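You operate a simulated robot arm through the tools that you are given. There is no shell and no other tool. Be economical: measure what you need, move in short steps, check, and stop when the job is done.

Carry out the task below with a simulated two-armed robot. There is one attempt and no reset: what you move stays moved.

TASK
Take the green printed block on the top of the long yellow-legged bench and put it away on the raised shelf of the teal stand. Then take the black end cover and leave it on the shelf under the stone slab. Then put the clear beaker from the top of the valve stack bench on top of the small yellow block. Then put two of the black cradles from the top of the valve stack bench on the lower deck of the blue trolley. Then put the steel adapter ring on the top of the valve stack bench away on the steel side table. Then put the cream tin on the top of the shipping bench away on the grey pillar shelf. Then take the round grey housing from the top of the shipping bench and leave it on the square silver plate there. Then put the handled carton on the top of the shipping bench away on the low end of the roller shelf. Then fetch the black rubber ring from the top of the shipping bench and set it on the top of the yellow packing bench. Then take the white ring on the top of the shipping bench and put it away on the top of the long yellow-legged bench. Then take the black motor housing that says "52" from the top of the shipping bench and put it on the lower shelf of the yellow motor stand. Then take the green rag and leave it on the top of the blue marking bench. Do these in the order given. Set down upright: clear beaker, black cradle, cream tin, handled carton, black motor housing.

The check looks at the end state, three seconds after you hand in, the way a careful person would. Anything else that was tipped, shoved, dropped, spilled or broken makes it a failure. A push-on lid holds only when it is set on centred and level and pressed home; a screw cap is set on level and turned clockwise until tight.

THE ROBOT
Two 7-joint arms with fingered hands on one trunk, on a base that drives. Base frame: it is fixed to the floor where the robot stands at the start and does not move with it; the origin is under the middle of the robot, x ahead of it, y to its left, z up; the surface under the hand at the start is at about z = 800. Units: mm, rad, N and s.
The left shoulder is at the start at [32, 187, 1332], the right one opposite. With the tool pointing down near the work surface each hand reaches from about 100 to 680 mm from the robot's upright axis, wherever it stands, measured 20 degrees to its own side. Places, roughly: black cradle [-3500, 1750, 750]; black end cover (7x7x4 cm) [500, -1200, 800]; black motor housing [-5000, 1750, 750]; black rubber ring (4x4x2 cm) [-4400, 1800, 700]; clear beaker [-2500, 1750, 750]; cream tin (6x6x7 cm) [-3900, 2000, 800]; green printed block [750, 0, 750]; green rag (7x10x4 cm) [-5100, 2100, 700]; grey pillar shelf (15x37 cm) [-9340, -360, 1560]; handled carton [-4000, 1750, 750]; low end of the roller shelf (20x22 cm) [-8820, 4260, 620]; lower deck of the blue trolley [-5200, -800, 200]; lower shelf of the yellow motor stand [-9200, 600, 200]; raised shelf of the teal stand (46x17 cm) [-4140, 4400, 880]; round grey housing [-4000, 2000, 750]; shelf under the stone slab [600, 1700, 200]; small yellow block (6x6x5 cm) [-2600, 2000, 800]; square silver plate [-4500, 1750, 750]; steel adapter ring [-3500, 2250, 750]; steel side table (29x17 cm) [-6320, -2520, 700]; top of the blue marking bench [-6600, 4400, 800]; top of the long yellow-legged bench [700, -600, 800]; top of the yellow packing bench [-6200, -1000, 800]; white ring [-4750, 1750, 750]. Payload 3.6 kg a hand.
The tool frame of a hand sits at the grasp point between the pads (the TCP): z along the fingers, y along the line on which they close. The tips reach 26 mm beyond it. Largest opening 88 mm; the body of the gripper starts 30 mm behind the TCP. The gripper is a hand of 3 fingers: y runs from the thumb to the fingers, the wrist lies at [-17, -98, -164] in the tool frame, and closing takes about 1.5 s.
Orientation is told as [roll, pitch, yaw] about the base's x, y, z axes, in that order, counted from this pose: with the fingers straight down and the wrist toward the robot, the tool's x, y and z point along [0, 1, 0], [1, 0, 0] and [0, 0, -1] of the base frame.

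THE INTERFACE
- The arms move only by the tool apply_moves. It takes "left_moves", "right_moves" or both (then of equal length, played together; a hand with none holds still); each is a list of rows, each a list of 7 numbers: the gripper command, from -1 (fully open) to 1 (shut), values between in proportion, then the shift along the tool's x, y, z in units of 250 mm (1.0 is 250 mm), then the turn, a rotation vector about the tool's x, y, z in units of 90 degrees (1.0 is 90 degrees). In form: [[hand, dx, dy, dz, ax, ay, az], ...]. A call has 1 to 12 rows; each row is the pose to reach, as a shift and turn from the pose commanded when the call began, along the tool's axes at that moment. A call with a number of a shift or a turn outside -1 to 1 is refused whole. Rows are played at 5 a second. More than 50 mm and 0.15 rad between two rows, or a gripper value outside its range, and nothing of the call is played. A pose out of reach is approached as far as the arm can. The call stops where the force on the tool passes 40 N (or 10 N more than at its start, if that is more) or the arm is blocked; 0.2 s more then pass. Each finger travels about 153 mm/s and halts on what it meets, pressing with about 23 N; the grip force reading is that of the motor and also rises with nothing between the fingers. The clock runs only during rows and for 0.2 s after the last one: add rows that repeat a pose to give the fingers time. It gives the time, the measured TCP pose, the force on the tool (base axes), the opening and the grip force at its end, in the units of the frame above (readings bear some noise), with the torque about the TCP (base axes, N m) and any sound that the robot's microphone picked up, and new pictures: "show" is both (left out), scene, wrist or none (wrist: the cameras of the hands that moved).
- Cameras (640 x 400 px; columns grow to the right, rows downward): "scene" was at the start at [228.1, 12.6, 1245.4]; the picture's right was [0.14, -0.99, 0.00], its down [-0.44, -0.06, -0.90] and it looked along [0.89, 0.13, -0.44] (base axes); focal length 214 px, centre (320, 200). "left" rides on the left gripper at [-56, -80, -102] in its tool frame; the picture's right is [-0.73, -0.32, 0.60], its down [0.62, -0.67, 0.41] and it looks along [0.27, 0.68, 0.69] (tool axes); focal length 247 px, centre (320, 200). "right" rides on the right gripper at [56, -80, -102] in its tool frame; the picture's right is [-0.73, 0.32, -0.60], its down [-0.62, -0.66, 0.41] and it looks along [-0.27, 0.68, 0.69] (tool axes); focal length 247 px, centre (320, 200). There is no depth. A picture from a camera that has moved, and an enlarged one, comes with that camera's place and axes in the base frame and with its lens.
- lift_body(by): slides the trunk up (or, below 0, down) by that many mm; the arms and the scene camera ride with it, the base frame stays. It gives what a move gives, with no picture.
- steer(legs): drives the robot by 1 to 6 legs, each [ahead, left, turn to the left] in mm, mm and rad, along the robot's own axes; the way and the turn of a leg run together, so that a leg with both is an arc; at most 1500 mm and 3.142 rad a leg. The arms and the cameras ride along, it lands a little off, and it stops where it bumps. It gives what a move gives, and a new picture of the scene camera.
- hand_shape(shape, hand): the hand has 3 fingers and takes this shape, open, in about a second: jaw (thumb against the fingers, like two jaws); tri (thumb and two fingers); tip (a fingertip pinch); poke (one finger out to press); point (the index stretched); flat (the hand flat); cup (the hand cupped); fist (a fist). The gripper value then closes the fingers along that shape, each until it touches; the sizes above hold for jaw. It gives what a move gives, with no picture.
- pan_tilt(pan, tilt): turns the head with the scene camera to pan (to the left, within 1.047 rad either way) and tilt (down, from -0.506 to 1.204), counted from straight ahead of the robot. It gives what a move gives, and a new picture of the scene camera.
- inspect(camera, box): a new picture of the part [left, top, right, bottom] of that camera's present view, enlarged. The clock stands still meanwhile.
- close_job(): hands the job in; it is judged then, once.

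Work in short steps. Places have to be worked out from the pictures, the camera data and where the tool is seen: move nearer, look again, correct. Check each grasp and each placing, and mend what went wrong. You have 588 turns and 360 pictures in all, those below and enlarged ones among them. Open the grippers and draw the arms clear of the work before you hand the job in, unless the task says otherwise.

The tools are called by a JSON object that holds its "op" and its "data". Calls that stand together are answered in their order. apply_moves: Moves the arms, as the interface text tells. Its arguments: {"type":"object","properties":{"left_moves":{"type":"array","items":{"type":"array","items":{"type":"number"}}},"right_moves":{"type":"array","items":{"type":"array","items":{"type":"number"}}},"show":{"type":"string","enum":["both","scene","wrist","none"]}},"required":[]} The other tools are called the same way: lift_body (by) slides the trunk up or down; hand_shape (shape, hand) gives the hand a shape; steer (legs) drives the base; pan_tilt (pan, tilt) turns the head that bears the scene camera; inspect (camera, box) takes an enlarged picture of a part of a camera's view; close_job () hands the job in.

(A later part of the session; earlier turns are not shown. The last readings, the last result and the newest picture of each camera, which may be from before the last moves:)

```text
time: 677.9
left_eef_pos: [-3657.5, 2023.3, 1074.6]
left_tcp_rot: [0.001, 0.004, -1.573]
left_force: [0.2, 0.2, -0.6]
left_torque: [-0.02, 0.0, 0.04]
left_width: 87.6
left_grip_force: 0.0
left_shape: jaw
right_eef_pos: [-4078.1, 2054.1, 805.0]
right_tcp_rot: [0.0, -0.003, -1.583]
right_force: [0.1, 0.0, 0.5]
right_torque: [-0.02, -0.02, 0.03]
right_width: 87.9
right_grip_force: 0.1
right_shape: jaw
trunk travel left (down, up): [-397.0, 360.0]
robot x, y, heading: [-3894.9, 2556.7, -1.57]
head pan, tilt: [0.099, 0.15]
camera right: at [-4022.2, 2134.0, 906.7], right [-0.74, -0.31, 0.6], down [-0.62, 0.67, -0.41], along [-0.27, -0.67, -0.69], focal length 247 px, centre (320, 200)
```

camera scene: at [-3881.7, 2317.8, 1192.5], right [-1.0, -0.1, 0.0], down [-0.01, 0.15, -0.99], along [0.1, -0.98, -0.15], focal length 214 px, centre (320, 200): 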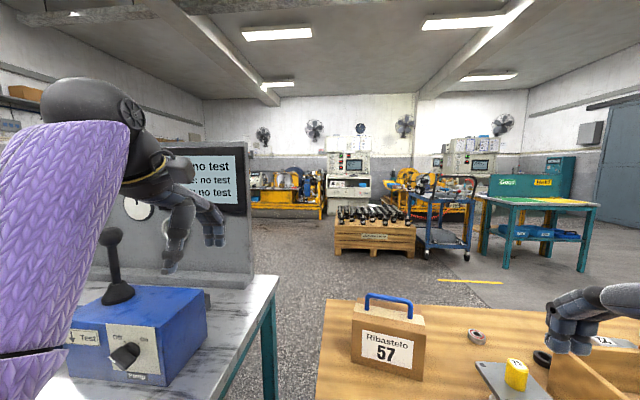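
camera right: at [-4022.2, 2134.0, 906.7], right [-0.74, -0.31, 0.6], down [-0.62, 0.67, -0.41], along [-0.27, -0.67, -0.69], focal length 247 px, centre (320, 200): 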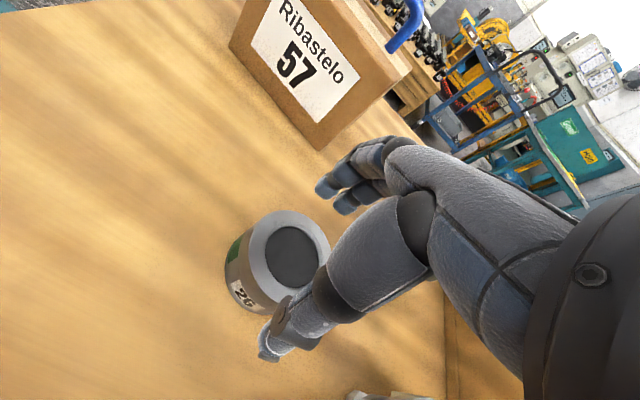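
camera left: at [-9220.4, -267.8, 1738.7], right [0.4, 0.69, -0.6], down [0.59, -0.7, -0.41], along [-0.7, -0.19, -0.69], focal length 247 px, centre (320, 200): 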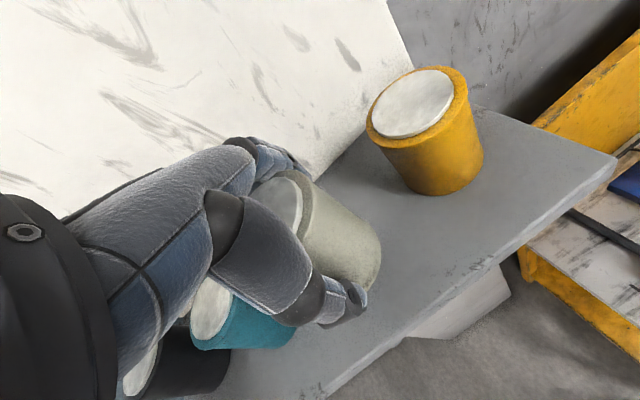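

Small correction (+5, +4 mm), descend the rest and close.

{"op": "apply_moves", "data": {"right_moves": [[-1, 0.02, -0.016, 0.0, 0, 0, 0], [-1, 0.02, -0.016, 0.08, 0, 0, 0], [-1, 0.02, -0.016, 0.16, 0, 0, 0], [-1, 0.02, -0.016, 0.225, 0, 0, 0], [-1, 0.02, -0.016, 0.225, 0, 0, 0], [0.2, 0.02, -0.016, 0.225, 0, 0, 0], [1, 0.02, -0.016, 0.225, 0, 0, 0], [1, 0.02, -0.016, 0.225, 0, 0, 0], [1, 0.02, -0.016, 0.225, 0, 0, 0], [1, 0.02, -0.016, 0.225, 0, 0, 0], [1, 0.02, -0.016, 0.225, 0, 0, 0]], "show": "wrist"}}

```text
time: 680.3
left_eef_pos: [-3657.7, 2022.0, 1074.4]
left_tcp_rot: [-0.001, 0.002, -1.571]
left_force: [0.2, -0.2, -0.6]
left_torque: [0.01, 0.0, 0.01]
left_width: 87.8
left_grip_force: 0.1
left_shape: jaw
right_eef_pos: [-4073.9, 2060.1, 749.4]
right_tcp_rot: [0.0, 0.0, -1.581]
right_force: [0.6, 0.8, 0.6]
right_torque: [-0.04, 0.05, -0.01]
right_width: 59.3
right_grip_force: 22.7
right_shape: jaw
trunk travel left (down, up): [-397.0, 360.0]
robot x, y, heading: [-3894.0, 2556.8, -1.571]
head pan, tilt: [0.099, 0.15]
camera right: at [-4017.0, 2138.4, 851.0], right [-0.74, -0.31, 0.6], down [-0.62, 0.67, -0.41], along [-0.27, -0.67, -0.69], focal length 247 px, centre (320, 200)
```

right: 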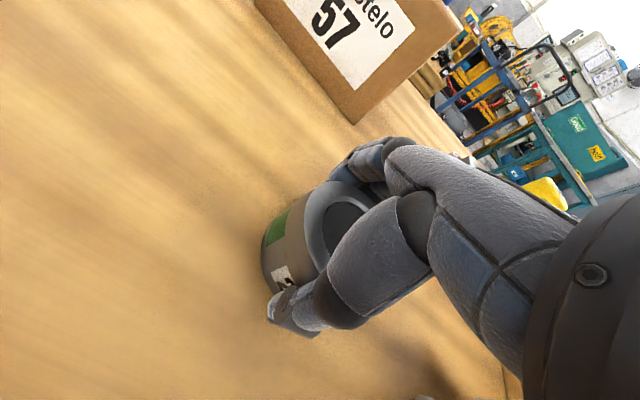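

Gripped. Lift 200 mm.

{"op": "apply_moves", "data": {"right_moves": [[1, 0, 0, -0.08, 0, 0, 0], [1, 0, 0, -0.22, 0, 0, 0], [1, 0, 0, -0.38, 0, 0, 0], [1, 0, 0, -0.54, 0, 0, 0], [1, 0, 0, -0.7, 0, 0, 0], [1, -0.08, -0.12, -0.8, 0, 0, 0], [1, -0.16, -0.26, -0.88, 0, 0, 0]], "show": "wrist"}}

```text
time: 681.9
left_eef_pos: [-3658.1, 2022.2, 1074.0]
left_tcp_rot: [0.001, 0.002, -1.573]
left_force: [0.0, 0.0, 0.3]
left_torque: [0.01, -0.04, 0.02]
left_width: 87.5
left_grip_force: 0.1
left_shape: jaw
right_eef_pos: [-4111.9, 2125.3, 969.0]
right_tcp_rot: [0.001, 0.0, -1.579]
right_force: [0.1, 1.1, -3.2]
right_torque: [-0.02, -0.01, 0.01]
right_width: 59.2
right_grip_force: 23.0
right_shape: jaw
trunk travel left (down, up): [-397.0, 360.0]
robot x, y, heading: [-3889.6, 2553.7, -1.569]
head pan, tilt: [0.099, 0.15]
camera right: at [-4055.9, 2205.1, 1071.8], right [-0.74, -0.31, 0.6], down [-0.62, 0.67, -0.41], along [-0.27, -0.67, -0.69], focal length 247 px, centre (320, 200)
```

right: 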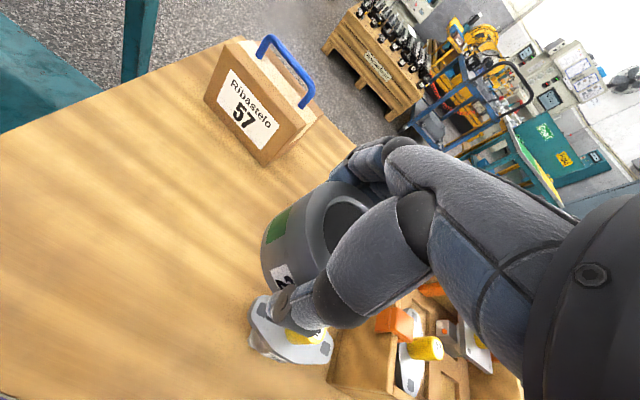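

Drive round the west end to the south side of the shipping bench.

{"op": "steer", "data": {"legs": [[-480, 0, 0], [0, 0, -1.571], [1500, 0, 0], [360, 0, 0], [0, 0, 1.571], [1500, 0, 0]]}}

{"op": "steer", "data": {"legs": [[860, 0, 0], [0, 0, 1.571], [1200, 0, 0], [0, 0, 1.571]]}}

{"op": "pan_tilt", "data": {"pan": 0, "tilt": 0.6}}

```text
time: 708.5
left_eef_pos: [-5509.8, 972.5, 1073.7]
left_tcp_rot: [0.0, 0.004, -1.563]
left_force: [0.5, -1.2, -0.2]
left_torque: [0.02, -0.02, -0.01]
left_width: 87.8
left_grip_force: 0.1
left_shape: jaw
right_eef_pos: [-5964.6, 1070.4, 968.4]
right_tcp_rot: [0.002, 0.001, -1.571]
right_force: [-0.2, -0.4, -4.2]
right_torque: [0.02, -0.04, 0.0]
right_width: 58.8
right_grip_force: 23.0
right_shape: jaw
trunk travel left (down, up): [-397.0, 360.0]
robot x, y, heading: [-5744.9, 1506.6, -1.563]
head pan, tilt: [0.099, 0.15]
camera scene: at [-5736.3, 1267.5, 1192.7], right [-0.99, -0.11, 0.0], down [-0.02, 0.15, -0.99], along [0.11, -0.98, -0.15], focal length 214 px, centre (320, 200)
```

scene: 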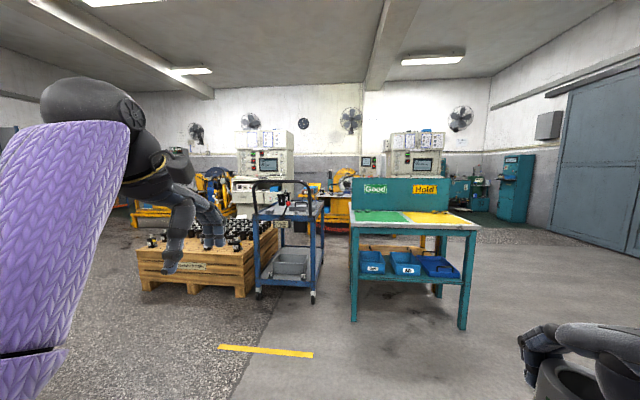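

```text
time: 726.5
left_eef_pos: [-4788.9, 1206.8, 1072.9]
left_tcp_rot: [-0.001, 0.004, 1.612]
left_force: [0.0, 0.7, 0.4]
left_torque: [0.03, 0.0, 0.01]
left_width: 87.9
left_grip_force: 0.0
left_shape: jaw
right_eef_pos: [-4330.7, 1121.9, 968.8]
right_tcp_rot: [0.003, 0.0, 1.603]
right_force: [0.2, 0.3, -3.1]
right_torque: [-0.02, 0.05, 0.0]
right_width: 58.2
right_grip_force: 23.0
right_shape: jaw
trunk travel left (down, up): [-397.0, 360.0]
robot x, y, heading: [-4538.5, 685.7, 1.611]
head pan, tilt: [0.099, 0.15]
camera scene: at [-4553.1, 917.3, 1192.8], right [0.99, 0.14, 0.0], down [0.02, -0.15, -0.99], along [-0.14, 0.98, -0.15], focal length 214 px, centre (320, 200)
```

scene: 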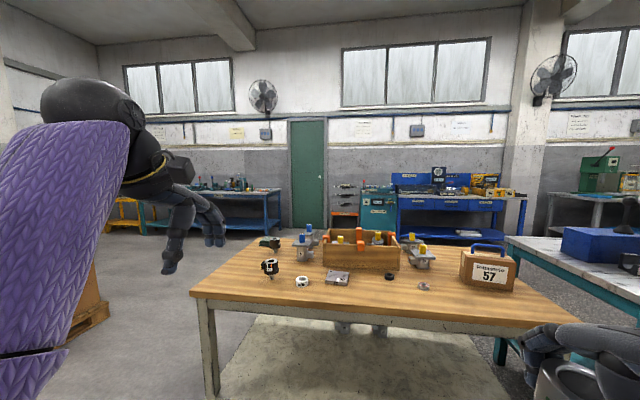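

```text
time: 727.4
left_eef_pos: [-4787.3, 1204.8, 1074.1]
left_tcp_rot: [-0.001, 0.003, 1.612]
left_force: [-0.1, -0.1, 0.0]
left_torque: [-0.02, 0.0, 0.01]
left_width: 87.6
left_grip_force: 0.1
left_shape: jaw
right_eef_pos: [-4331.2, 1120.8, 968.1]
right_tcp_rot: [0.001, 0.0, 1.602]
right_force: [-0.5, 0.0, -3.6]
right_torque: [0.0, 0.02, 0.02]
right_width: 58.5
right_grip_force: 23.1
right_shape: jaw
trunk travel left (down, up): [-397.0, 360.0]
robot x, y, heading: [-4532.6, 682.6, 1.609]
head pan, tilt: [0.0, 0.6]
camera scene: at [-4543.7, 913.8, 1151.4], right [1.0, 0.04, 0.0], down [0.02, -0.56, -0.83], along [-0.03, 0.82, -0.56], focal length 214 px, centre (320, 200)
```

scene: 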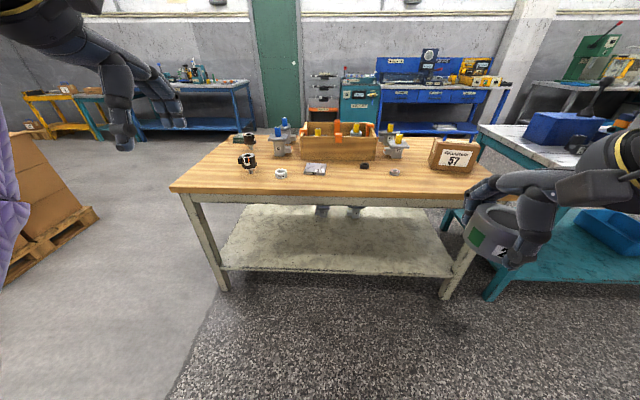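

Plate at about (−4595, 1807). Drive to (−4770, 1330) facing the bench.

{"op": "steer", "data": {"legs": [[0, 0, -0.039], [0, 235, 0], [630, 0, 0]]}}

{"op": "pan_tilt", "data": {"pan": -0.25, "tilt": 0.85}}

```text
time: 732.6
left_eef_pos: [-5006.7, 1844.2, 1073.6]
left_tcp_rot: [-0.001, 0.004, 1.577]
left_force: [0.1, 0.4, -0.7]
left_torque: [0.01, 0.0, 0.01]
left_width: 87.9
left_grip_force: 0.0
left_shape: jaw
right_eef_pos: [-4551.6, 1744.2, 968.8]
right_tcp_rot: [0.002, 0.0, 1.569]
right_force: [-0.1, -0.5, -3.0]
right_torque: [0.01, 0.03, -0.02]
right_width: 58.8
right_grip_force: 22.5
right_shape: jaw
trunk travel left (down, up): [-397.0, 360.0]
robot x, y, heading: [-4766.8, 1310.5, 1.574]
head pan, tilt: [0.0, 0.6]
camera scene: at [-4771.4, 1543.7, 1151.2], right [1.0, 0.01, 0.0], down [0.0, -0.57, -0.82], along [-0.01, 0.82, -0.57], focal length 214 px, centre (320, 200)
```

scene: 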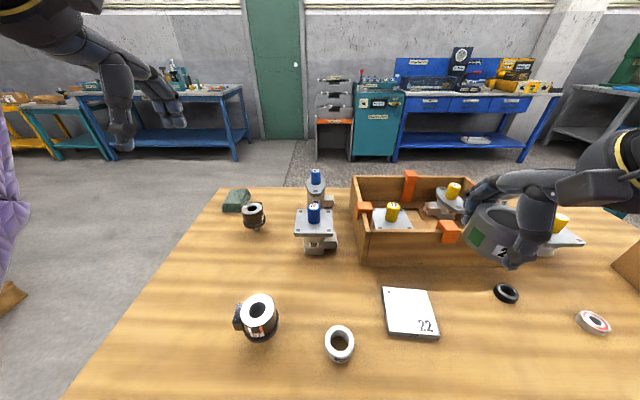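

```text
time: 733.4
left_eef_pos: [-5005.4, 1843.8, 1074.1]
left_tcp_rot: [0.001, 0.004, 1.578]
left_force: [0.2, -0.3, -0.5]
left_torque: [0.0, 0.02, 0.0]
left_width: 87.7
left_grip_force: 0.1
left_shape: jaw
right_eef_pos: [-4550.8, 1743.0, 968.5]
right_tcp_rot: [0.003, 0.0, 1.569]
right_force: [0.1, -0.6, -3.9]
right_torque: [-0.05, 0.05, 0.03]
right_width: 58.3
right_grip_force: 22.7
right_shape: jaw
trunk travel left (down, up): [-397.0, 360.0]
robot x, y, heading: [-4768.1, 1312.0, 1.579]
head pan, tilt: [-0.25, 0.85]
camera scene: at [-4752.0, 1530.7, 1130.5], right [0.97, -0.24, 0.0], down [-0.18, -0.73, -0.66], along [0.16, 0.64, -0.75], focal length 214 px, centre (320, 200)
```

scene: 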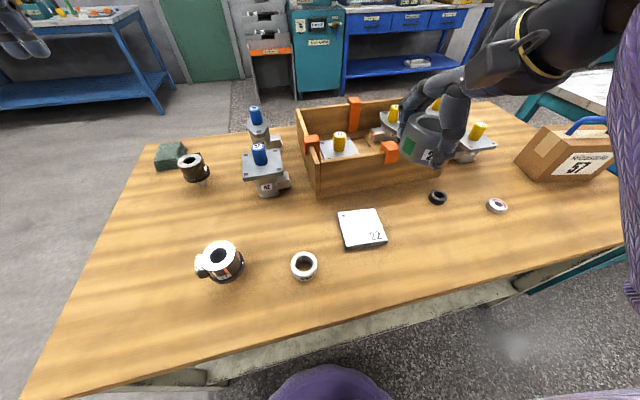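

The silver plate "22" is centred at about (−4592, 1772), ~100 mm square. Bring the housing above it.

{"op": "apply_moves", "data": {"right_moves": [[1, 0.08, 0.06, 0.05, 0, 0, 0], [1, 0.164, 0.116, 0.15, 0, 0, 0], [1, 0.164, 0.116, 0.3, 0, 0, 0], [1, 0.164, 0.116, 0.45, 0, 0, 0], [1, 0.164, 0.116, 0.6, 0, 0, 0], [1, 0.164, 0.116, 0.68, 0, 0, 0], [1, 0.164, 0.116, 0.68, 0, 0, 0]], "show": "both"}}

```text
time: 735.0
left_eef_pos: [-5006.6, 1843.4, 1073.3]
left_tcp_rot: [0.001, 0.005, 1.579]
left_force: [0.6, 0.2, -0.2]
left_torque: [-0.02, -0.05, 0.0]
left_width: 87.6
left_grip_force: 0.1
left_shape: jaw
right_eef_pos: [-4593.1, 1773.7, 798.3]
right_tcp_rot: [0.001, -0.001, 1.568]
right_force: [-0.1, 0.0, -3.5]
right_torque: [-0.03, 0.02, 0.01]
right_width: 58.7
right_grip_force: 23.0
right_shape: jaw
trunk travel left (down, up): [-397.0, 360.0]
robot x, y, heading: [-4771.0, 1309.6, 1.58]
head pan, tilt: [-0.25, 0.85]
camera scene: at [-4752.0, 1530.6, 1130.5], right [0.97, -0.24, 0.0], down [-0.18, -0.73, -0.66], along [0.16, 0.64, -0.75], focal length 214 px, centre (320, 200)
camera right: at [-4649.8, 1694.3, 900.1], right [0.74, 0.32, 0.6], down [0.62, -0.67, -0.41], along [0.27, 0.67, -0.69], focal length 247 px, centre (320, 200)
```

scene: 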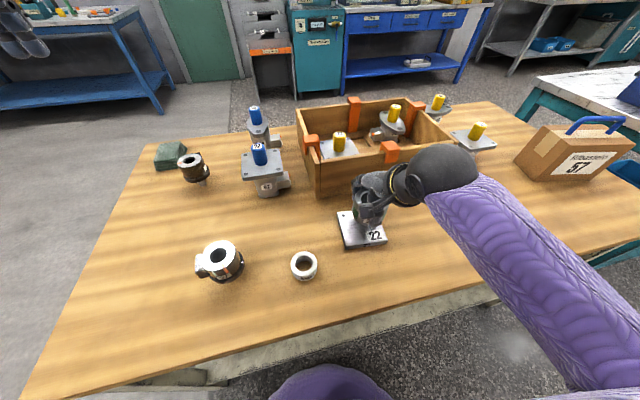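
right: 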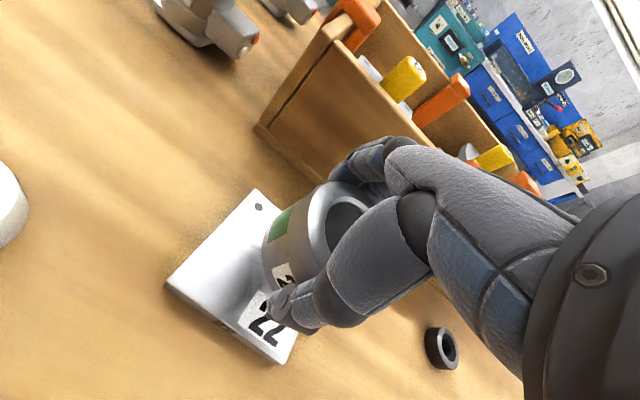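

Centred over the plate. Lower and creep to contact.

{"op": "apply_moves", "data": {"right_moves": [[1, 0.01, 0.01, 0.06, 0, 0, 0], [1, 0.01, 0.01, 0.11, 0, 0, 0], [1, 0.01, 0.01, 0.13, 0, 0, 0], [1, 0.01, 0.01, 0.142, 0, 0, 0], [1, 0.01, 0.01, 0.15, 0, 0, 0], [1, 0.01, 0.01, 0.158, 0, 0, 0]], "show": "none"}}

```text
time: 736.4
left_eef_pos: [-5007.3, 1841.1, 1074.4]
left_tcp_rot: [0.001, -0.001, 1.577]
left_force: [0.1, -0.7, 0.1]
left_torque: [0.01, 0.0, -0.01]
left_width: 87.7
left_grip_force: 0.1
left_shape: jaw
right_eef_pos: [-4594.3, 1776.0, 762.7]
right_tcp_rot: [0.001, -0.009, 1.568]
right_force: [0.3, -2.4, 12.8]
right_torque: [0.24, -0.2, -0.05]
right_width: 57.8
right_grip_force: 22.8
right_shape: jaw
trunk travel left (down, up): [-397.0, 360.0]
robot x, y, heading: [-4769.2, 1314.5, 1.576]
head pan, tilt: [-0.25, 0.85]
```

Contact. Ease, open slowly, rise.

{"op": "apply_moves", "data": {"right_moves": [[1, 0, 0, -0.006, 0, 0, 0], [0.6, 0, 0, -0.006, 0, 0, 0], [0.2, 0, 0, -0.006, 0, 0, 0], [-0.4, 0, 0, -0.006, 0, 0, 0], [-1, 0, 0, -0.006, 0, 0, 0], [-1, 0, 0, -0.006, 0, 0, 0], [-1, 0, 0, -0.12, 0, 0, 0], [-1, 0, 0, -0.28, 0, 0, 0], [-1, 0, 0, -0.44, 0, 0, 0], [-1, 0, 0, -0.6, 0, 0, 0], [-1, 0, 0, -0.76, 0, 0, 0]], "show": "wrist"}}

```text
time: 738.8
left_eef_pos: [-5006.3, 1843.0, 1073.3]
left_tcp_rot: [0.0, 0.004, 1.577]
left_force: [-0.7, 0.4, -0.1]
left_torque: [0.02, 0.01, -0.01]
left_width: 87.6
left_grip_force: 0.0
left_shape: jaw
right_eef_pos: [-4593.0, 1775.3, 949.1]
right_tcp_rot: [0.003, -0.002, 1.568]
right_force: [-0.2, 0.0, 0.6]
right_torque: [-0.02, -0.03, -0.03]
right_width: 88.0
right_grip_force: 0.0
right_shape: jaw
trunk travel left (down, up): [-397.0, 360.0]
robot x, y, heading: [-4769.1, 1310.1, 1.579]
head pan, tilt: [-0.25, 0.85]
camera right: at [-4651.0, 1694.9, 1052.0], right [0.74, 0.32, 0.6], down [0.62, -0.67, -0.41], along [0.27, 0.67, -0.69], focal length 247 px, centre (320, 200)
```

right: 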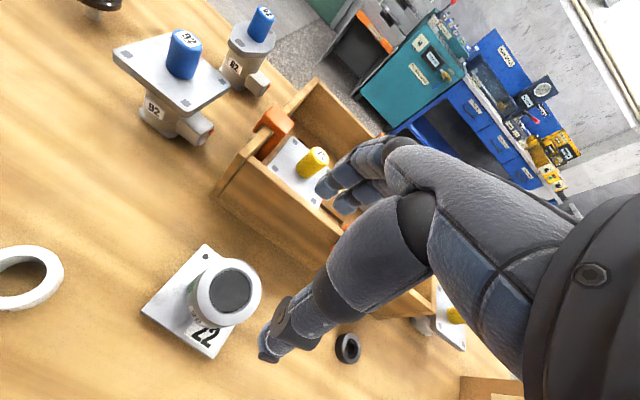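

Housing sits on the plate. Next the carton: strafe right 600 mm along the bench and look.

{"op": "steer", "data": {"legs": [[0, -620, 0]]}}

```text
time: 742.2
left_eef_pos: [-4396.3, 1847.7, 1074.2]
left_tcp_rot: [0.001, 0.002, 1.582]
left_force: [0.3, 0.4, -0.4]
left_torque: [0.01, -0.01, -0.03]
left_width: 87.7
left_grip_force: 0.1
left_shape: jaw
right_eef_pos: [-3982.5, 1783.0, 949.4]
right_tcp_rot: [0.001, 0.0, 1.575]
right_force: [0.2, -0.3, 0.3]
right_torque: [0.02, -0.02, 0.01]
right_width: 88.3
right_grip_force: 0.1
right_shape: jaw
trunk travel left (down, up): [-397.0, 360.0]
robot x, y, heading: [-4158.1, 1319.6, 1.58]
head pan, tilt: [-0.25, 0.85]
camera scene: at [-4139.7, 1537.0, 1130.5], right [0.97, -0.23, 0.0], down [-0.18, -0.73, -0.66], along [0.15, 0.64, -0.75], focal length 214 px, centre (320, 200)
```

scene: 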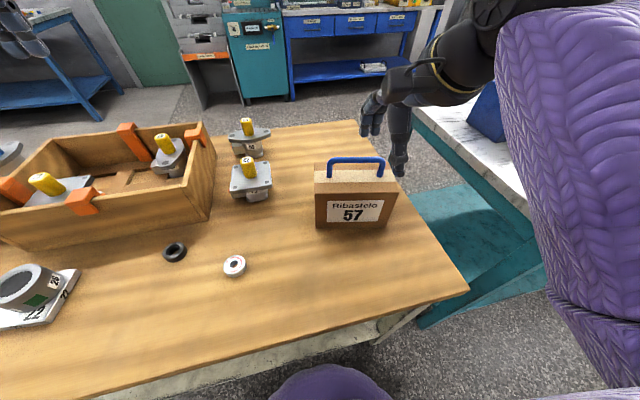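

{"op": "inspect", "data": {"camera": "scene", "box": [290, 140, 420, 240]}}

```text
4.00 times, centred on (355, 190) of scene
camera zoom: at [-4139.7, 1537.0, 1130.5], right [0.97, -0.23, 0.0], down [-0.18, -0.73, -0.66], along [0.15, 0.64, -0.75], focal length 858 px, centre (180, 240)
```

zoom: 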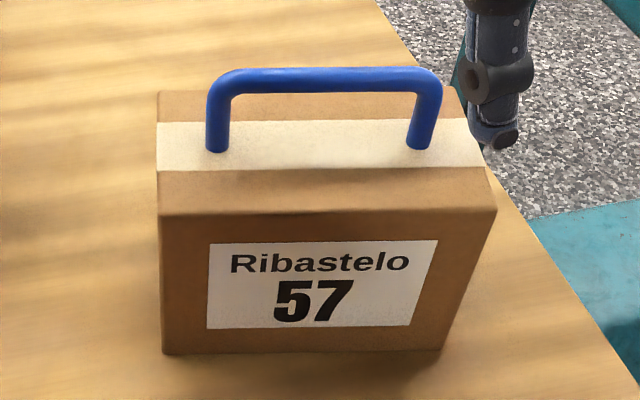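

Carton: yaw ≈ −0.22, top z≈830, handle bar centre (−3996, 1838, ~870). Align the right hand over the handle, open, at z≈935.

{"op": "apply_moves", "data": {"right_moves": [[-1, 0.02, 0.08, -0.02, 0, 0, 0.05], [-1, 0.04, 0.16, -0.02, 0, 0, 0.1], [-1, 0.05, 0.22, 0.0, 0, 0, 0.14], [-1, 0.05, 0.22, 0.04, 0, 0, 0.14], [-1, 0.05, 0.22, 0.04, 0, 0, 0.14]], "show": "wrist"}}

```text
time: 743.4
left_eef_pos: [-4396.5, 1848.3, 1075.1]
left_tcp_rot: [0.0, 0.003, 1.583]
left_force: [0.1, -0.4, 0.7]
left_torque: [-0.02, 0.02, 0.0]
left_width: 87.7
left_grip_force: 0.1
left_shape: jaw
right_eef_pos: [-3997.5, 1838.5, 939.0]
right_tcp_rot: [0.002, 0.002, 1.355]
right_force: [0.6, 1.2, 0.6]
right_torque: [-0.01, -0.02, -0.02]
right_width: 87.6
right_grip_force: 0.0
right_shape: jaw
trunk travel left (down, up): [-397.0, 360.0]
robot x, y, heading: [-4156.8, 1318.9, 1.584]
head pan, tilt: [-0.25, 0.85]
camera right: at [-4069.7, 1772.1, 1041.7], right [0.79, 0.15, 0.6], down [0.47, -0.78, -0.41], along [0.41, 0.6, -0.69], focal length 247 px, centre (320, 200)
```

right: 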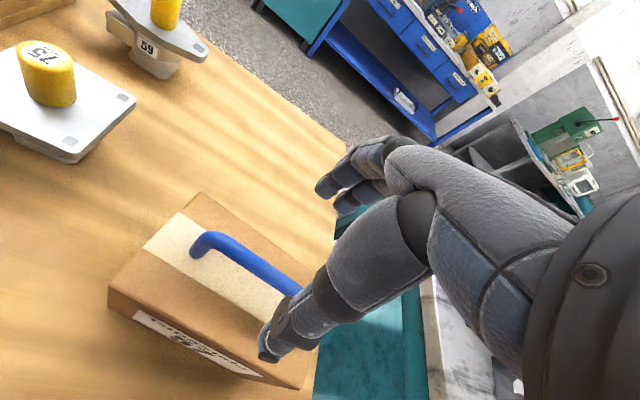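

Handle is under the TCP. Shift −6 mm, descend to z≈870 and close on the bar.

{"op": "apply_moves", "data": {"right_moves": [[-1, 0, -0.024, 0.1, 0, 0, 0], [-1, 0, -0.024, 0.2, 0, 0, 0], [-1, 0, -0.024, 0.276, 0, 0, 0], [-1, 0, -0.024, 0.276, 0, 0, 0], [0, 0, -0.024, 0.276, 0, 0, 0], [1, 0, -0.024, 0.276, 0, 0, 0], [1, 0, -0.024, 0.276, 0, 0, 0], [1, 0, -0.024, 0.276, 0, 0, 0], [1, 0, -0.024, 0.276, 0, 0, 0], [1, 0, -0.024, 0.276, 0, 0, 0], [1, 0, -0.024, 0.276, 0, 0, 0]], "show": "wrist"}}

```text
time: 745.8
left_eef_pos: [-4396.9, 1847.3, 1074.3]
left_tcp_rot: [0.001, 0.002, 1.583]
left_force: [0.2, 0.0, -0.3]
left_torque: [0.01, -0.03, 0.03]
left_width: 87.7
left_grip_force: 0.1
left_shape: jaw
right_eef_pos: [-3985.9, 1838.1, 875.7]
right_tcp_rot: [-0.019, -0.022, 1.349]
right_force: [-2.9, -4.6, 1.8]
right_torque: [0.0, -0.02, 0.0]
right_width: 1.5
right_grip_force: 23.3
right_shape: jaw
trunk travel left (down, up): [-397.0, 360.0]
robot x, y, heading: [-4158.4, 1315.1, 1.583]
head pan, tilt: [-0.25, 0.85]
camera right: at [-4061.8, 1770.1, 975.2], right [0.77, 0.14, 0.62], down [0.47, -0.78, -0.41], along [0.43, 0.61, -0.67], focal length 247 px, centre (320, 200)
```

right: 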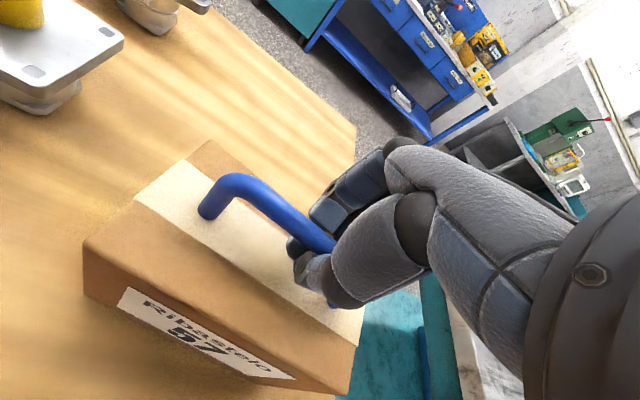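

Fingers closed round the bar (sensor reads ~10 mm low). Lift 60 mm and check.

{"op": "apply_moves", "data": {"right_moves": [[1, 0, 0, -0.08, 0, 0, 0], [1, 0, 0, -0.16, 0, 0, 0], [1, 0, 0, -0.26, 0, 0, 0], [1, 0, 0, -0.26, 0, 0, 0]], "show": "scene"}}

```text
time: 746.8
left_eef_pos: [-4396.3, 1849.6, 1073.5]
left_tcp_rot: [-0.001, 0.003, 1.583]
left_force: [0.8, 0.4, -0.2]
left_torque: [0.03, -0.01, 0.0]
left_width: 87.5
left_grip_force: 0.1
left_shape: jaw
right_eef_pos: [-3973.5, 1832.9, 928.8]
right_tcp_rot: [-0.048, -0.006, 1.343]
right_force: [0.2, 0.6, -13.8]
right_torque: [0.12, -0.08, 0.0]
right_width: 0.3
right_grip_force: 23.0
right_shape: jaw
trunk travel left (down, up): [-397.0, 360.0]
robot x, y, heading: [-4157.5, 1316.5, 1.583]
head pan, tilt: [-0.25, 0.85]
camera scene: at [-4139.8, 1538.1, 1130.2], right [0.97, -0.23, 0.0], down [-0.18, -0.73, -0.66], along [0.15, 0.64, -0.75], focal length 214 px, centre (320, 200)
```

scene: 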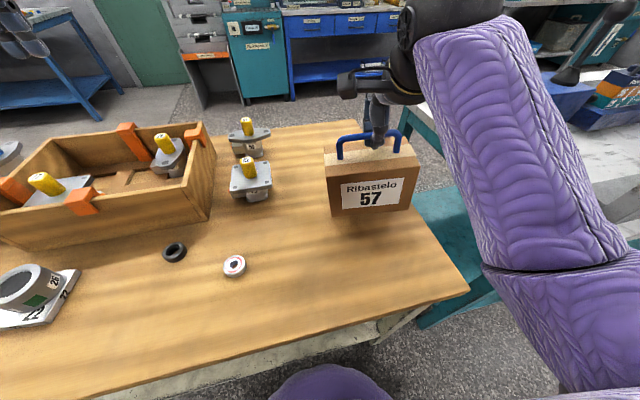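

Carton hangs from the handle (≈1.4 kg). Lift a bit more, then back away.

{"op": "apply_moves", "data": {"right_moves": [[1, 0, -0.03, -0.12, 0, 0.01, 0], [1, 0, -0.06, -0.24, 0, 0.02, 0], [1, 0, -0.1, -0.36, 0, 0.03, 0], [1, 0, -0.1, -0.36, 0, 0.03, 0]], "show": "none"}}

{"op": "steer", "data": {"legs": [[-620, 0, 0], [0, 0, 1.559], [1500, 0, 0], [120, 0, 0], [0, 0, -1.571]]}}

{"op": "inspect", "data": {"camera": "right", "box": [0, 0, 640, 400]}}

```text
time: 748.0
left_eef_pos: [-4396.1, 1848.5, 1073.1]
left_tcp_rot: [0.0, 0.003, 1.582]
left_force: [1.1, -0.1, 0.3]
left_torque: [-0.03, 0.01, -0.02]
left_width: 87.6
left_grip_force: 0.1
left_shape: jaw
right_eef_pos: [-3960.5, 1809.0, 1015.1]
right_tcp_rot: [-0.05, -0.019, 1.316]
right_force: [0.8, -0.4, -13.9]
right_torque: [0.1, -0.08, 0.03]
right_width: 0.5
right_grip_force: 23.2
right_shape: jaw
trunk travel left (down, up): [-397.0, 360.0]
robot x, y, heading: [-4154.7, 1321.3, 1.582]
head pan, tilt: [-0.25, 0.85]
stopped in row 4 (right hand): the arm was blocked; the commanded pose is now the measured one
```

```text
time: 767.0
left_eef_pos: [-6022.1, 1169.7, 1073.9]
left_tcp_rot: [-0.002, 0.004, 1.624]
left_force: [0.5, 0.3, 0.0]
left_torque: [-0.01, 0.01, -0.02]
left_width: 87.6
left_grip_force: 0.1
left_shape: jaw
right_eef_pos: [-5586.8, 1149.6, 1015.6]
right_tcp_rot: [-0.049, -0.023, 1.358]
right_force: [0.2, -0.6, -13.4]
right_torque: [0.06, -0.02, 0.02]
right_width: 0.4
right_grip_force: 22.8
right_shape: jaw
trunk travel left (down, up): [-397.0, 360.0]
robot x, y, heading: [-5761.5, 651.0, 1.622]
head pan, tilt: [-0.25, 0.85]
camera scene: at [-5753.5, 870.3, 1130.2], right [0.98, -0.19, 0.0], down [-0.15, -0.74, -0.66], along [0.13, 0.65, -0.75], focal length 214 px, centre (320, 200)
```

scene: 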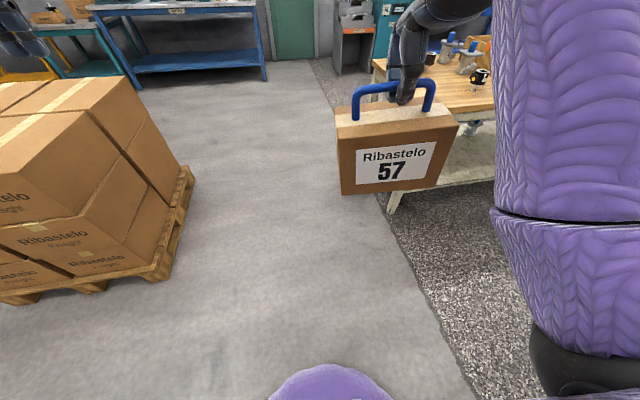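

```text
1.00 times, centred on (320, 200) of right (not enlarged: the box is as wide or as high as the picture)
camera zoom: at [-5664.5, 1081.2, 1113.5], right [0.75, 0.15, 0.64], down [0.49, -0.78, -0.39], along [0.44, 0.61, -0.66], focal length 247 px, centre (320, 200)
```

zoom: 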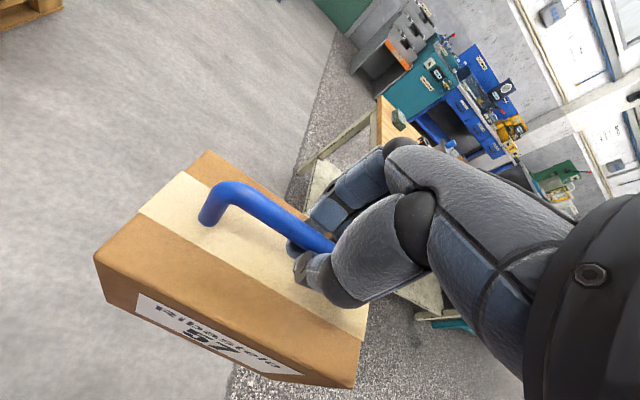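

Continue north past the bench end, then west along y≈3200.

{"op": "steer", "data": {"legs": [[0, 0, -0.05], [1500, 0, 0], [1050, 0, 0], [0, 0, 1.571], [1500, 0, 0], [700, 0, 0]]}}

{"op": "pan_tilt", "data": {"pan": -0.5, "tilt": 0.45}}

```text
time: 794.3
left_eef_pos: [-8539.9, 2945.3, 1074.5]
left_tcp_rot: [0.0, 0.003, -3.137]
left_force: [-0.3, -0.2, 0.5]
left_torque: [0.0, 0.05, 0.0]
left_width: 87.8
left_grip_force: 0.1
left_shape: jaw
right_eef_pos: [-8496.0, 3379.3, 1015.4]
right_tcp_rot: [-0.05, -0.02, 2.879]
right_force: [0.9, 0.0, -14.2]
right_torque: [0.01, 0.07, 0.03]
right_width: 0.3
right_grip_force: 23.2
right_shape: jaw
trunk travel left (down, up): [-397.0, 360.0]
robot x, y, heading: [-8005.7, 3177.2, -3.134]
head pan, tilt: [-0.25, 0.85]
camera scene: at [-8227.7, 3198.2, 1130.2], right [0.24, 0.97, 0.0], down [0.73, -0.18, -0.66], along [-0.64, 0.16, -0.75], focal length 214 px, centre (320, 200)
```

scene: 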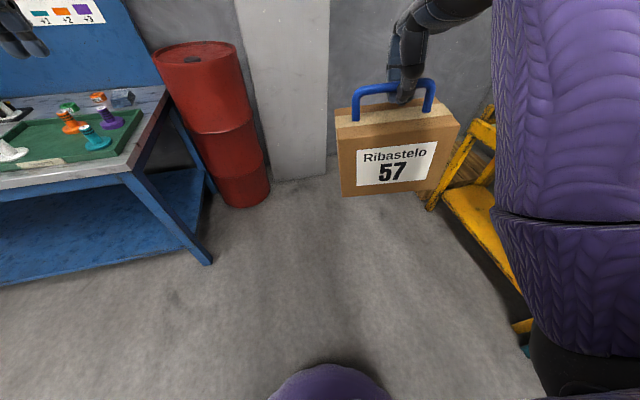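

```text
time: 795.1
left_eef_pos: [-8538.6, 2945.7, 1073.3]
left_tcp_rot: [0.0, 0.005, -3.138]
left_force: [0.3, 0.0, 0.2]
left_torque: [0.01, -0.01, 0.02]
left_width: 87.6
left_grip_force: 0.0
left_shape: jaw
right_eef_pos: [-8496.3, 3379.2, 1014.0]
right_tcp_rot: [-0.051, -0.019, 2.881]
right_force: [-0.6, 0.1, -13.8]
right_torque: [0.03, 0.04, 0.0]
right_width: 0.6
right_grip_force: 22.9
right_shape: jaw
trunk travel left (down, up): [-397.0, 360.0]
robot x, y, heading: [-8006.4, 3178.6, -3.131]
head pan, tilt: [-0.499, 0.45]
camera scene: at [-8232.5, 3222.8, 1164.6], right [0.47, 0.88, 0.0], down [0.38, -0.21, -0.9], along [-0.79, 0.43, -0.44], focal length 214 px, centre (320, 200)
```

scene: 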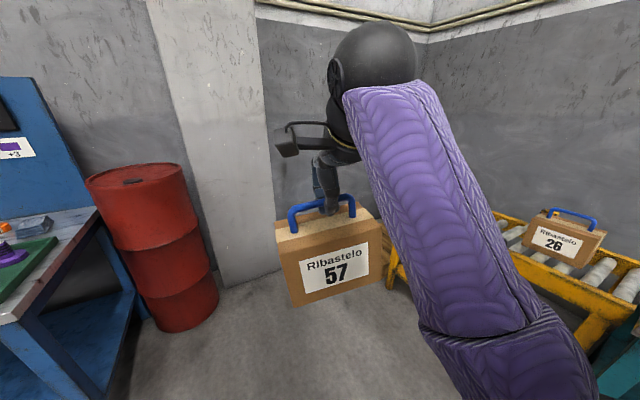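

The roller conveyor with carton 26 is on the right. Drive ahead 600 mm, then turn to face north and look.

{"op": "steer", "data": {"legs": [[600, 0, 0], [0, 0, -1.58]]}}

{"op": "pan_tilt", "data": {"pan": 0.1, "tilt": 0.6}}

```text
time: 802.4
left_eef_pos: [-8814.3, 3718.9, 1074.8]
left_tcp_rot: [0.0, 0.005, 1.547]
left_force: [0.3, 0.3, -0.1]
left_torque: [0.02, 0.04, 0.0]
left_width: 87.6
left_grip_force: 0.1
left_shape: jaw
right_eef_pos: [-8382.5, 3663.4, 1015.7]
right_tcp_rot: [-0.05, -0.021, 1.282]
right_force: [-0.7, 0.4, -14.1]
right_torque: [0.05, -0.03, 0.01]
right_width: 0.5
right_grip_force: 22.5
right_shape: jaw
trunk travel left (down, up): [-397.0, 360.0]
robot x, y, heading: [-8593.3, 3176.6, 1.548]
head pan, tilt: [-0.499, 0.45]
camera scene: at [-8545.0, 3403.9, 1164.7], right [0.87, -0.5, 0.0], down [-0.22, -0.38, -0.9], along [0.45, 0.78, -0.44], focal length 214 px, centre (320, 200)
```

scene: 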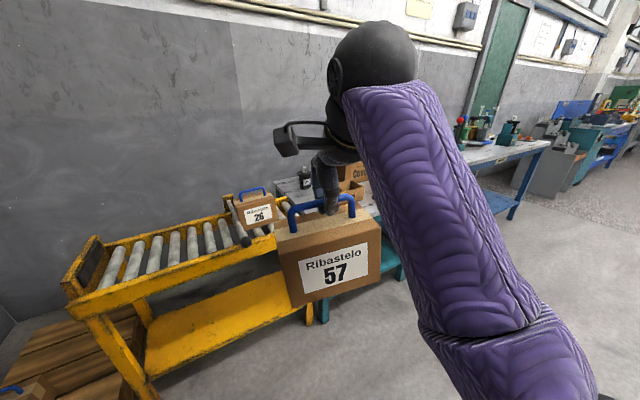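

```text
time: 803.4
left_eef_pos: [-8815.5, 3719.2, 1074.4]
left_tcp_rot: [0.0, 0.003, 1.549]
left_force: [0.1, 0.0, 0.4]
left_torque: [-0.01, 0.01, -0.01]
left_width: 87.8
left_grip_force: 0.1
left_shape: jaw
right_eef_pos: [-8381.2, 3664.0, 1013.7]
right_tcp_rot: [-0.051, -0.022, 1.283]
right_force: [-0.3, -0.2, -13.8]
right_torque: [0.05, 0.01, 0.02]
right_width: 0.2
right_grip_force: 23.3
right_shape: jaw
trunk travel left (down, up): [-397.0, 360.0]
robot x, y, heading: [-8595.6, 3179.2, 1.549]
head pan, tilt: [0.099, 0.6]
camera scene: at [-8597.6, 3412.2, 1151.1], right [1.0, 0.08, 0.0], down [0.04, -0.56, -0.82], along [-0.06, 0.82, -0.57], focal length 214 px, centre (320, 200)
```

scene: 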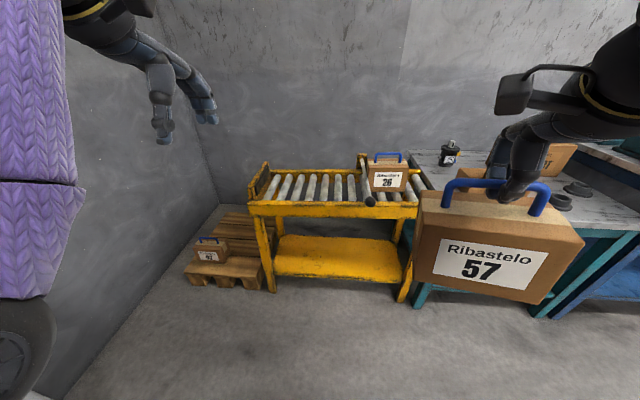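

{"op": "inspect", "data": {"camera": "scene", "box": [230, 140, 430, 240]}}

```text
3.20 times, centred on (330, 190) of scene
camera zoom: at [-8597.6, 3412.2, 1151.1], right [1.0, 0.08, 0.0], down [0.04, -0.56, -0.82], along [-0.06, 0.82, -0.57], focal length 686 px, centre (288, 232)
```

zoom: 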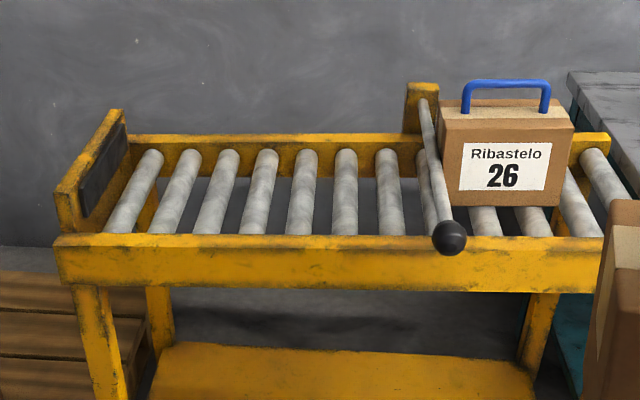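

The low end (rollers y 4157–4390, x≈−8920…−8720) is free. Drive to about (−9005, 3770).

{"op": "steer", "data": {"legs": [[0, 405, 0.022], [570, 0, 0]]}}

```text
time: 808.7
left_eef_pos: [-9249.9, 4277.1, 1073.1]
left_tcp_rot: [0.0, 0.004, 1.593]
left_force: [-1.0, -0.2, -0.2]
left_torque: [0.03, -0.02, 0.03]
left_width: 87.6
left_grip_force: 0.1
left_shape: jaw
right_eef_pos: [-8815.2, 4243.0, 1014.5]
right_tcp_rot: [-0.051, -0.022, 1.327]
right_force: [-0.8, -0.7, -15.3]
right_torque: [0.05, -0.01, 0.0]
right_width: 0.3
right_grip_force: 22.7
right_shape: jaw
trunk travel left (down, up): [-397.0, 360.0]
robot x, y, heading: [-9004.6, 3748.2, 1.598]
head pan, tilt: [0.099, 0.6]
camera scene: at [-9018.9, 3980.6, 1151.0], right [0.99, 0.12, 0.0], down [0.07, -0.56, -0.82], along [-0.1, 0.82, -0.57], focal length 214 px, centre (320, 200)
```

scene: 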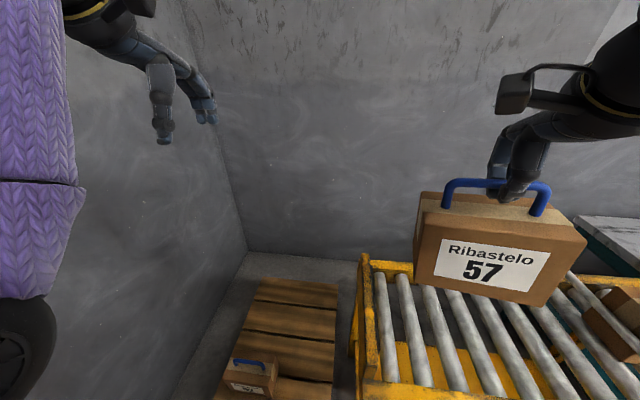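

Rotate the carton parallel to the rollers' frame, centre it and lower to ~45 mm above the rollers.

{"op": "apply_moves", "data": {"right_moves": [[1, 0.002, 0.04, 0.0, 0.005, 0.01, -0.05], [1, 0.004, 0.08, 0.05, 0.01, 0.02, -0.1], [1, 0.005, 0.102, 0.15, 0.014, 0.032, -0.155], [1, 0.005, 0.102, 0.3, 0.014, 0.032, -0.155], [1, 0.005, 0.102, 0.45, 0.014, 0.032, -0.155], [1, 0.005, 0.102, 0.6, 0.014, 0.032, -0.155], [1, 0.005, 0.102, 0.72, 0.014, 0.032, -0.155], [1, 0.005, 0.102, 0.72, 0.014, 0.032, -0.155]], "show": "both"}}

```text
time: 810.5
left_eef_pos: [-9249.9, 4277.1, 1074.3]
left_tcp_rot: [0.0, 0.003, 1.594]
left_force: [-0.1, -0.2, 0.6]
left_torque: [0.0, 0.0, 0.03]
left_width: 87.8
left_grip_force: 0.1
left_shape: jaw
right_eef_pos: [-8801.0, 4266.3, 835.8]
right_tcp_rot: [-0.001, 0.011, 1.573]
right_force: [-0.9, 1.5, -14.5]
right_torque: [0.08, -0.01, 0.03]
right_width: 0.6
right_grip_force: 22.7
right_shape: jaw
trunk travel left (down, up): [-397.0, 360.0]
robot x, y, heading: [-9004.2, 3743.3, 1.597]
head pan, tilt: [0.099, 0.6]
camera scene: at [-9018.9, 3980.1, 1151.2], right [0.99, 0.12, 0.0], down [0.07, -0.56, -0.82], along [-0.1, 0.82, -0.57], focal length 214 px, centre (320, 200)
camera right: at [-8858.3, 4187.4, 938.2], right [0.73, 0.32, 0.6], down [0.62, -0.67, -0.4], along [0.27, 0.67, -0.69], focal length 247 px, centre (320, 200)
```

scene: 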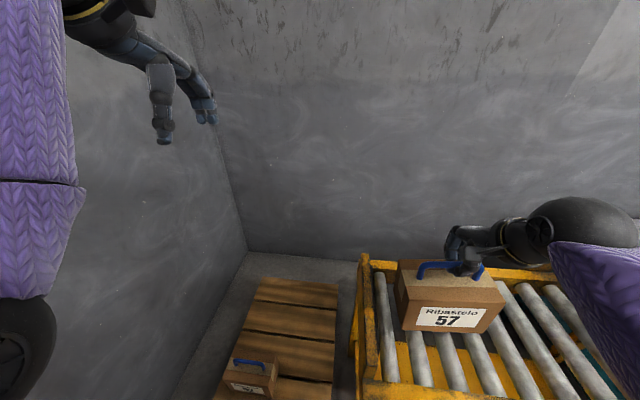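
right: 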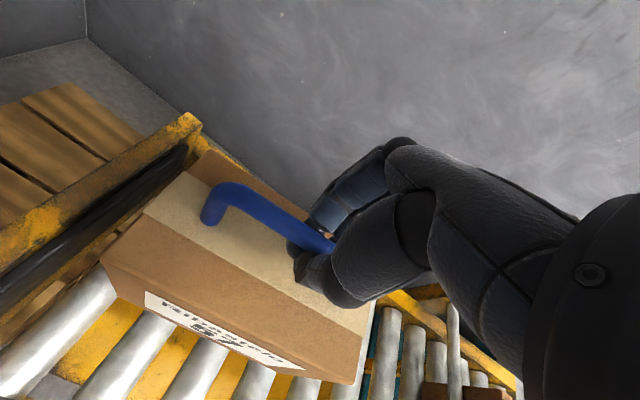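

Shift 10 mm away from the stop plate and lower to contact.

{"op": "apply_moves", "data": {"right_moves": [[1, -0.04, 0, 0.06, 0, 0, 0], [1, -0.04, 0, 0.12, 0, 0, 0], [1, -0.04, 0, 0.15, 0, 0, 0], [1, -0.04, 0, 0.165, 0, 0, 0], [1, -0.04, 0, 0.178, 0, 0, 0], [1, -0.04, 0, 0.19, 0, 0, 0]], "show": "none"}}

```text
time: 811.9
left_eef_pos: [-9249.9, 4274.9, 1074.7]
left_tcp_rot: [0.0, 0.004, 1.593]
left_force: [-0.5, 0.1, 0.5]
left_torque: [0.0, 0.01, 0.0]
left_width: 87.6
left_grip_force: 0.1
left_shape: jaw
right_eef_pos: [-8790.5, 4268.2, 790.2]
right_tcp_rot: [-0.002, 0.004, 1.572]
right_force: [0.1, -3.0, -5.5]
right_torque: [0.02, -0.01, 0.01]
right_width: 0.9
right_grip_force: 22.6
right_shape: jaw
trunk travel left (down, up): [-397.0, 360.0]
robot x, y, heading: [-9004.4, 3748.9, 1.597]
head pan, tilt: [0.099, 0.6]
```

Partly supported. Lower a few mm more.

{"op": "apply_moves", "data": {"right_moves": [[1, 0, 0, 0.008, 0, 0, 0], [1, 0, 0, 0.016, 0, 0, 0], [1, 0, 0, 0.022, 0, 0, 0]], "show": "none"}}

{"op": "inspect", "data": {"camera": "scene", "box": [340, 210, 560, 390]}}

```text
time: 812.7
left_eef_pos: [-9249.7, 4275.0, 1072.8]
left_tcp_rot: [0.0, 0.004, 1.594]
left_force: [-0.6, -0.5, 0.3]
left_torque: [-0.01, 0.01, 0.0]
left_width: 87.6
left_grip_force: 0.0
left_shape: jaw
right_eef_pos: [-8791.0, 4268.0, 783.6]
right_tcp_rot: [-0.004, 0.005, 1.571]
right_force: [-0.7, -1.6, 0.4]
right_torque: [-0.01, 0.0, -0.01]
right_width: 0.4
right_grip_force: 23.0
right_shape: jaw
trunk travel left (down, up): [-397.0, 360.0]
robot x, y, heading: [-9006.6, 3750.4, 1.606]
head pan, tilt: [0.099, 0.6]
```

```text
2.22 times, centred on (450, 300) of scene
camera zoom: at [-9019.2, 3979.0, 1151.4], right [0.99, 0.12, 0.0], down [0.07, -0.56, -0.83], along [-0.1, 0.82, -0.56], focal length 477 px, centre (31, -22)
```

zoom: 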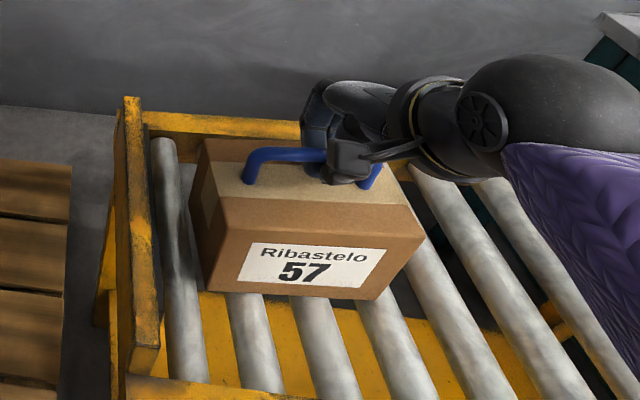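

Carton rests on the rollers. Open and rise.

{"op": "apply_moves", "data": {"right_moves": [[0.7, 0, 0, 0, 0, 0, 0], [0.3, 0, 0, 0, 0, 0, 0], [-0.2, 0, 0, 0, 0, 0, 0], [-0.6, 0, 0, 0, 0, 0, 0], [-0.6, 0, 0, 0, 0, 0, 0], [-0.6, 0, 0, -0.12, 0, 0, 0], [-0.6, 0, 0, -0.26, 0, 0, 0], [-0.6, 0, 0, -0.42, 0, 0, 0], [-0.6, 0, -0.05, -0.6, 0, 0, 0], [-0.6, 0, -0.1, -0.76, 0, 0, 0]], "show": "scene"}}

```text
time: 814.9
left_eef_pos: [-9249.7, 4276.6, 1074.1]
left_tcp_rot: [-0.001, 0.003, 1.592]
left_force: [0.1, 0.9, 0.5]
left_torque: [0.01, 0.01, 0.0]
left_width: 87.7
left_grip_force: 0.0
left_shape: jaw
right_eef_pos: [-8792.0, 4244.6, 973.9]
right_tcp_rot: [-0.002, 0.008, 1.571]
right_force: [-0.3, -0.3, 0.4]
right_torque: [0.0, -0.01, -0.01]
right_width: 70.3
right_grip_force: 0.0
right_shape: jaw
trunk travel left (down, up): [-397.0, 360.0]
robot x, y, heading: [-9002.7, 3747.9, 1.593]
head pan, tilt: [0.099, 0.6]
camera scene: at [-9019.3, 3979.2, 1151.4], right [0.99, 0.12, 0.0], down [0.07, -0.56, -0.82], along [-0.1, 0.82, -0.57], focal length 214 px, centre (320, 200)
```

scene: 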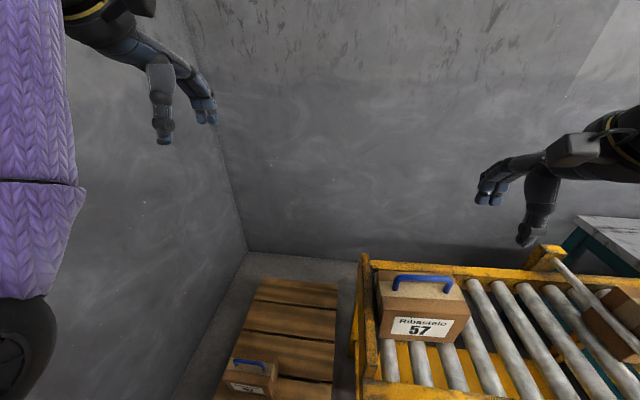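

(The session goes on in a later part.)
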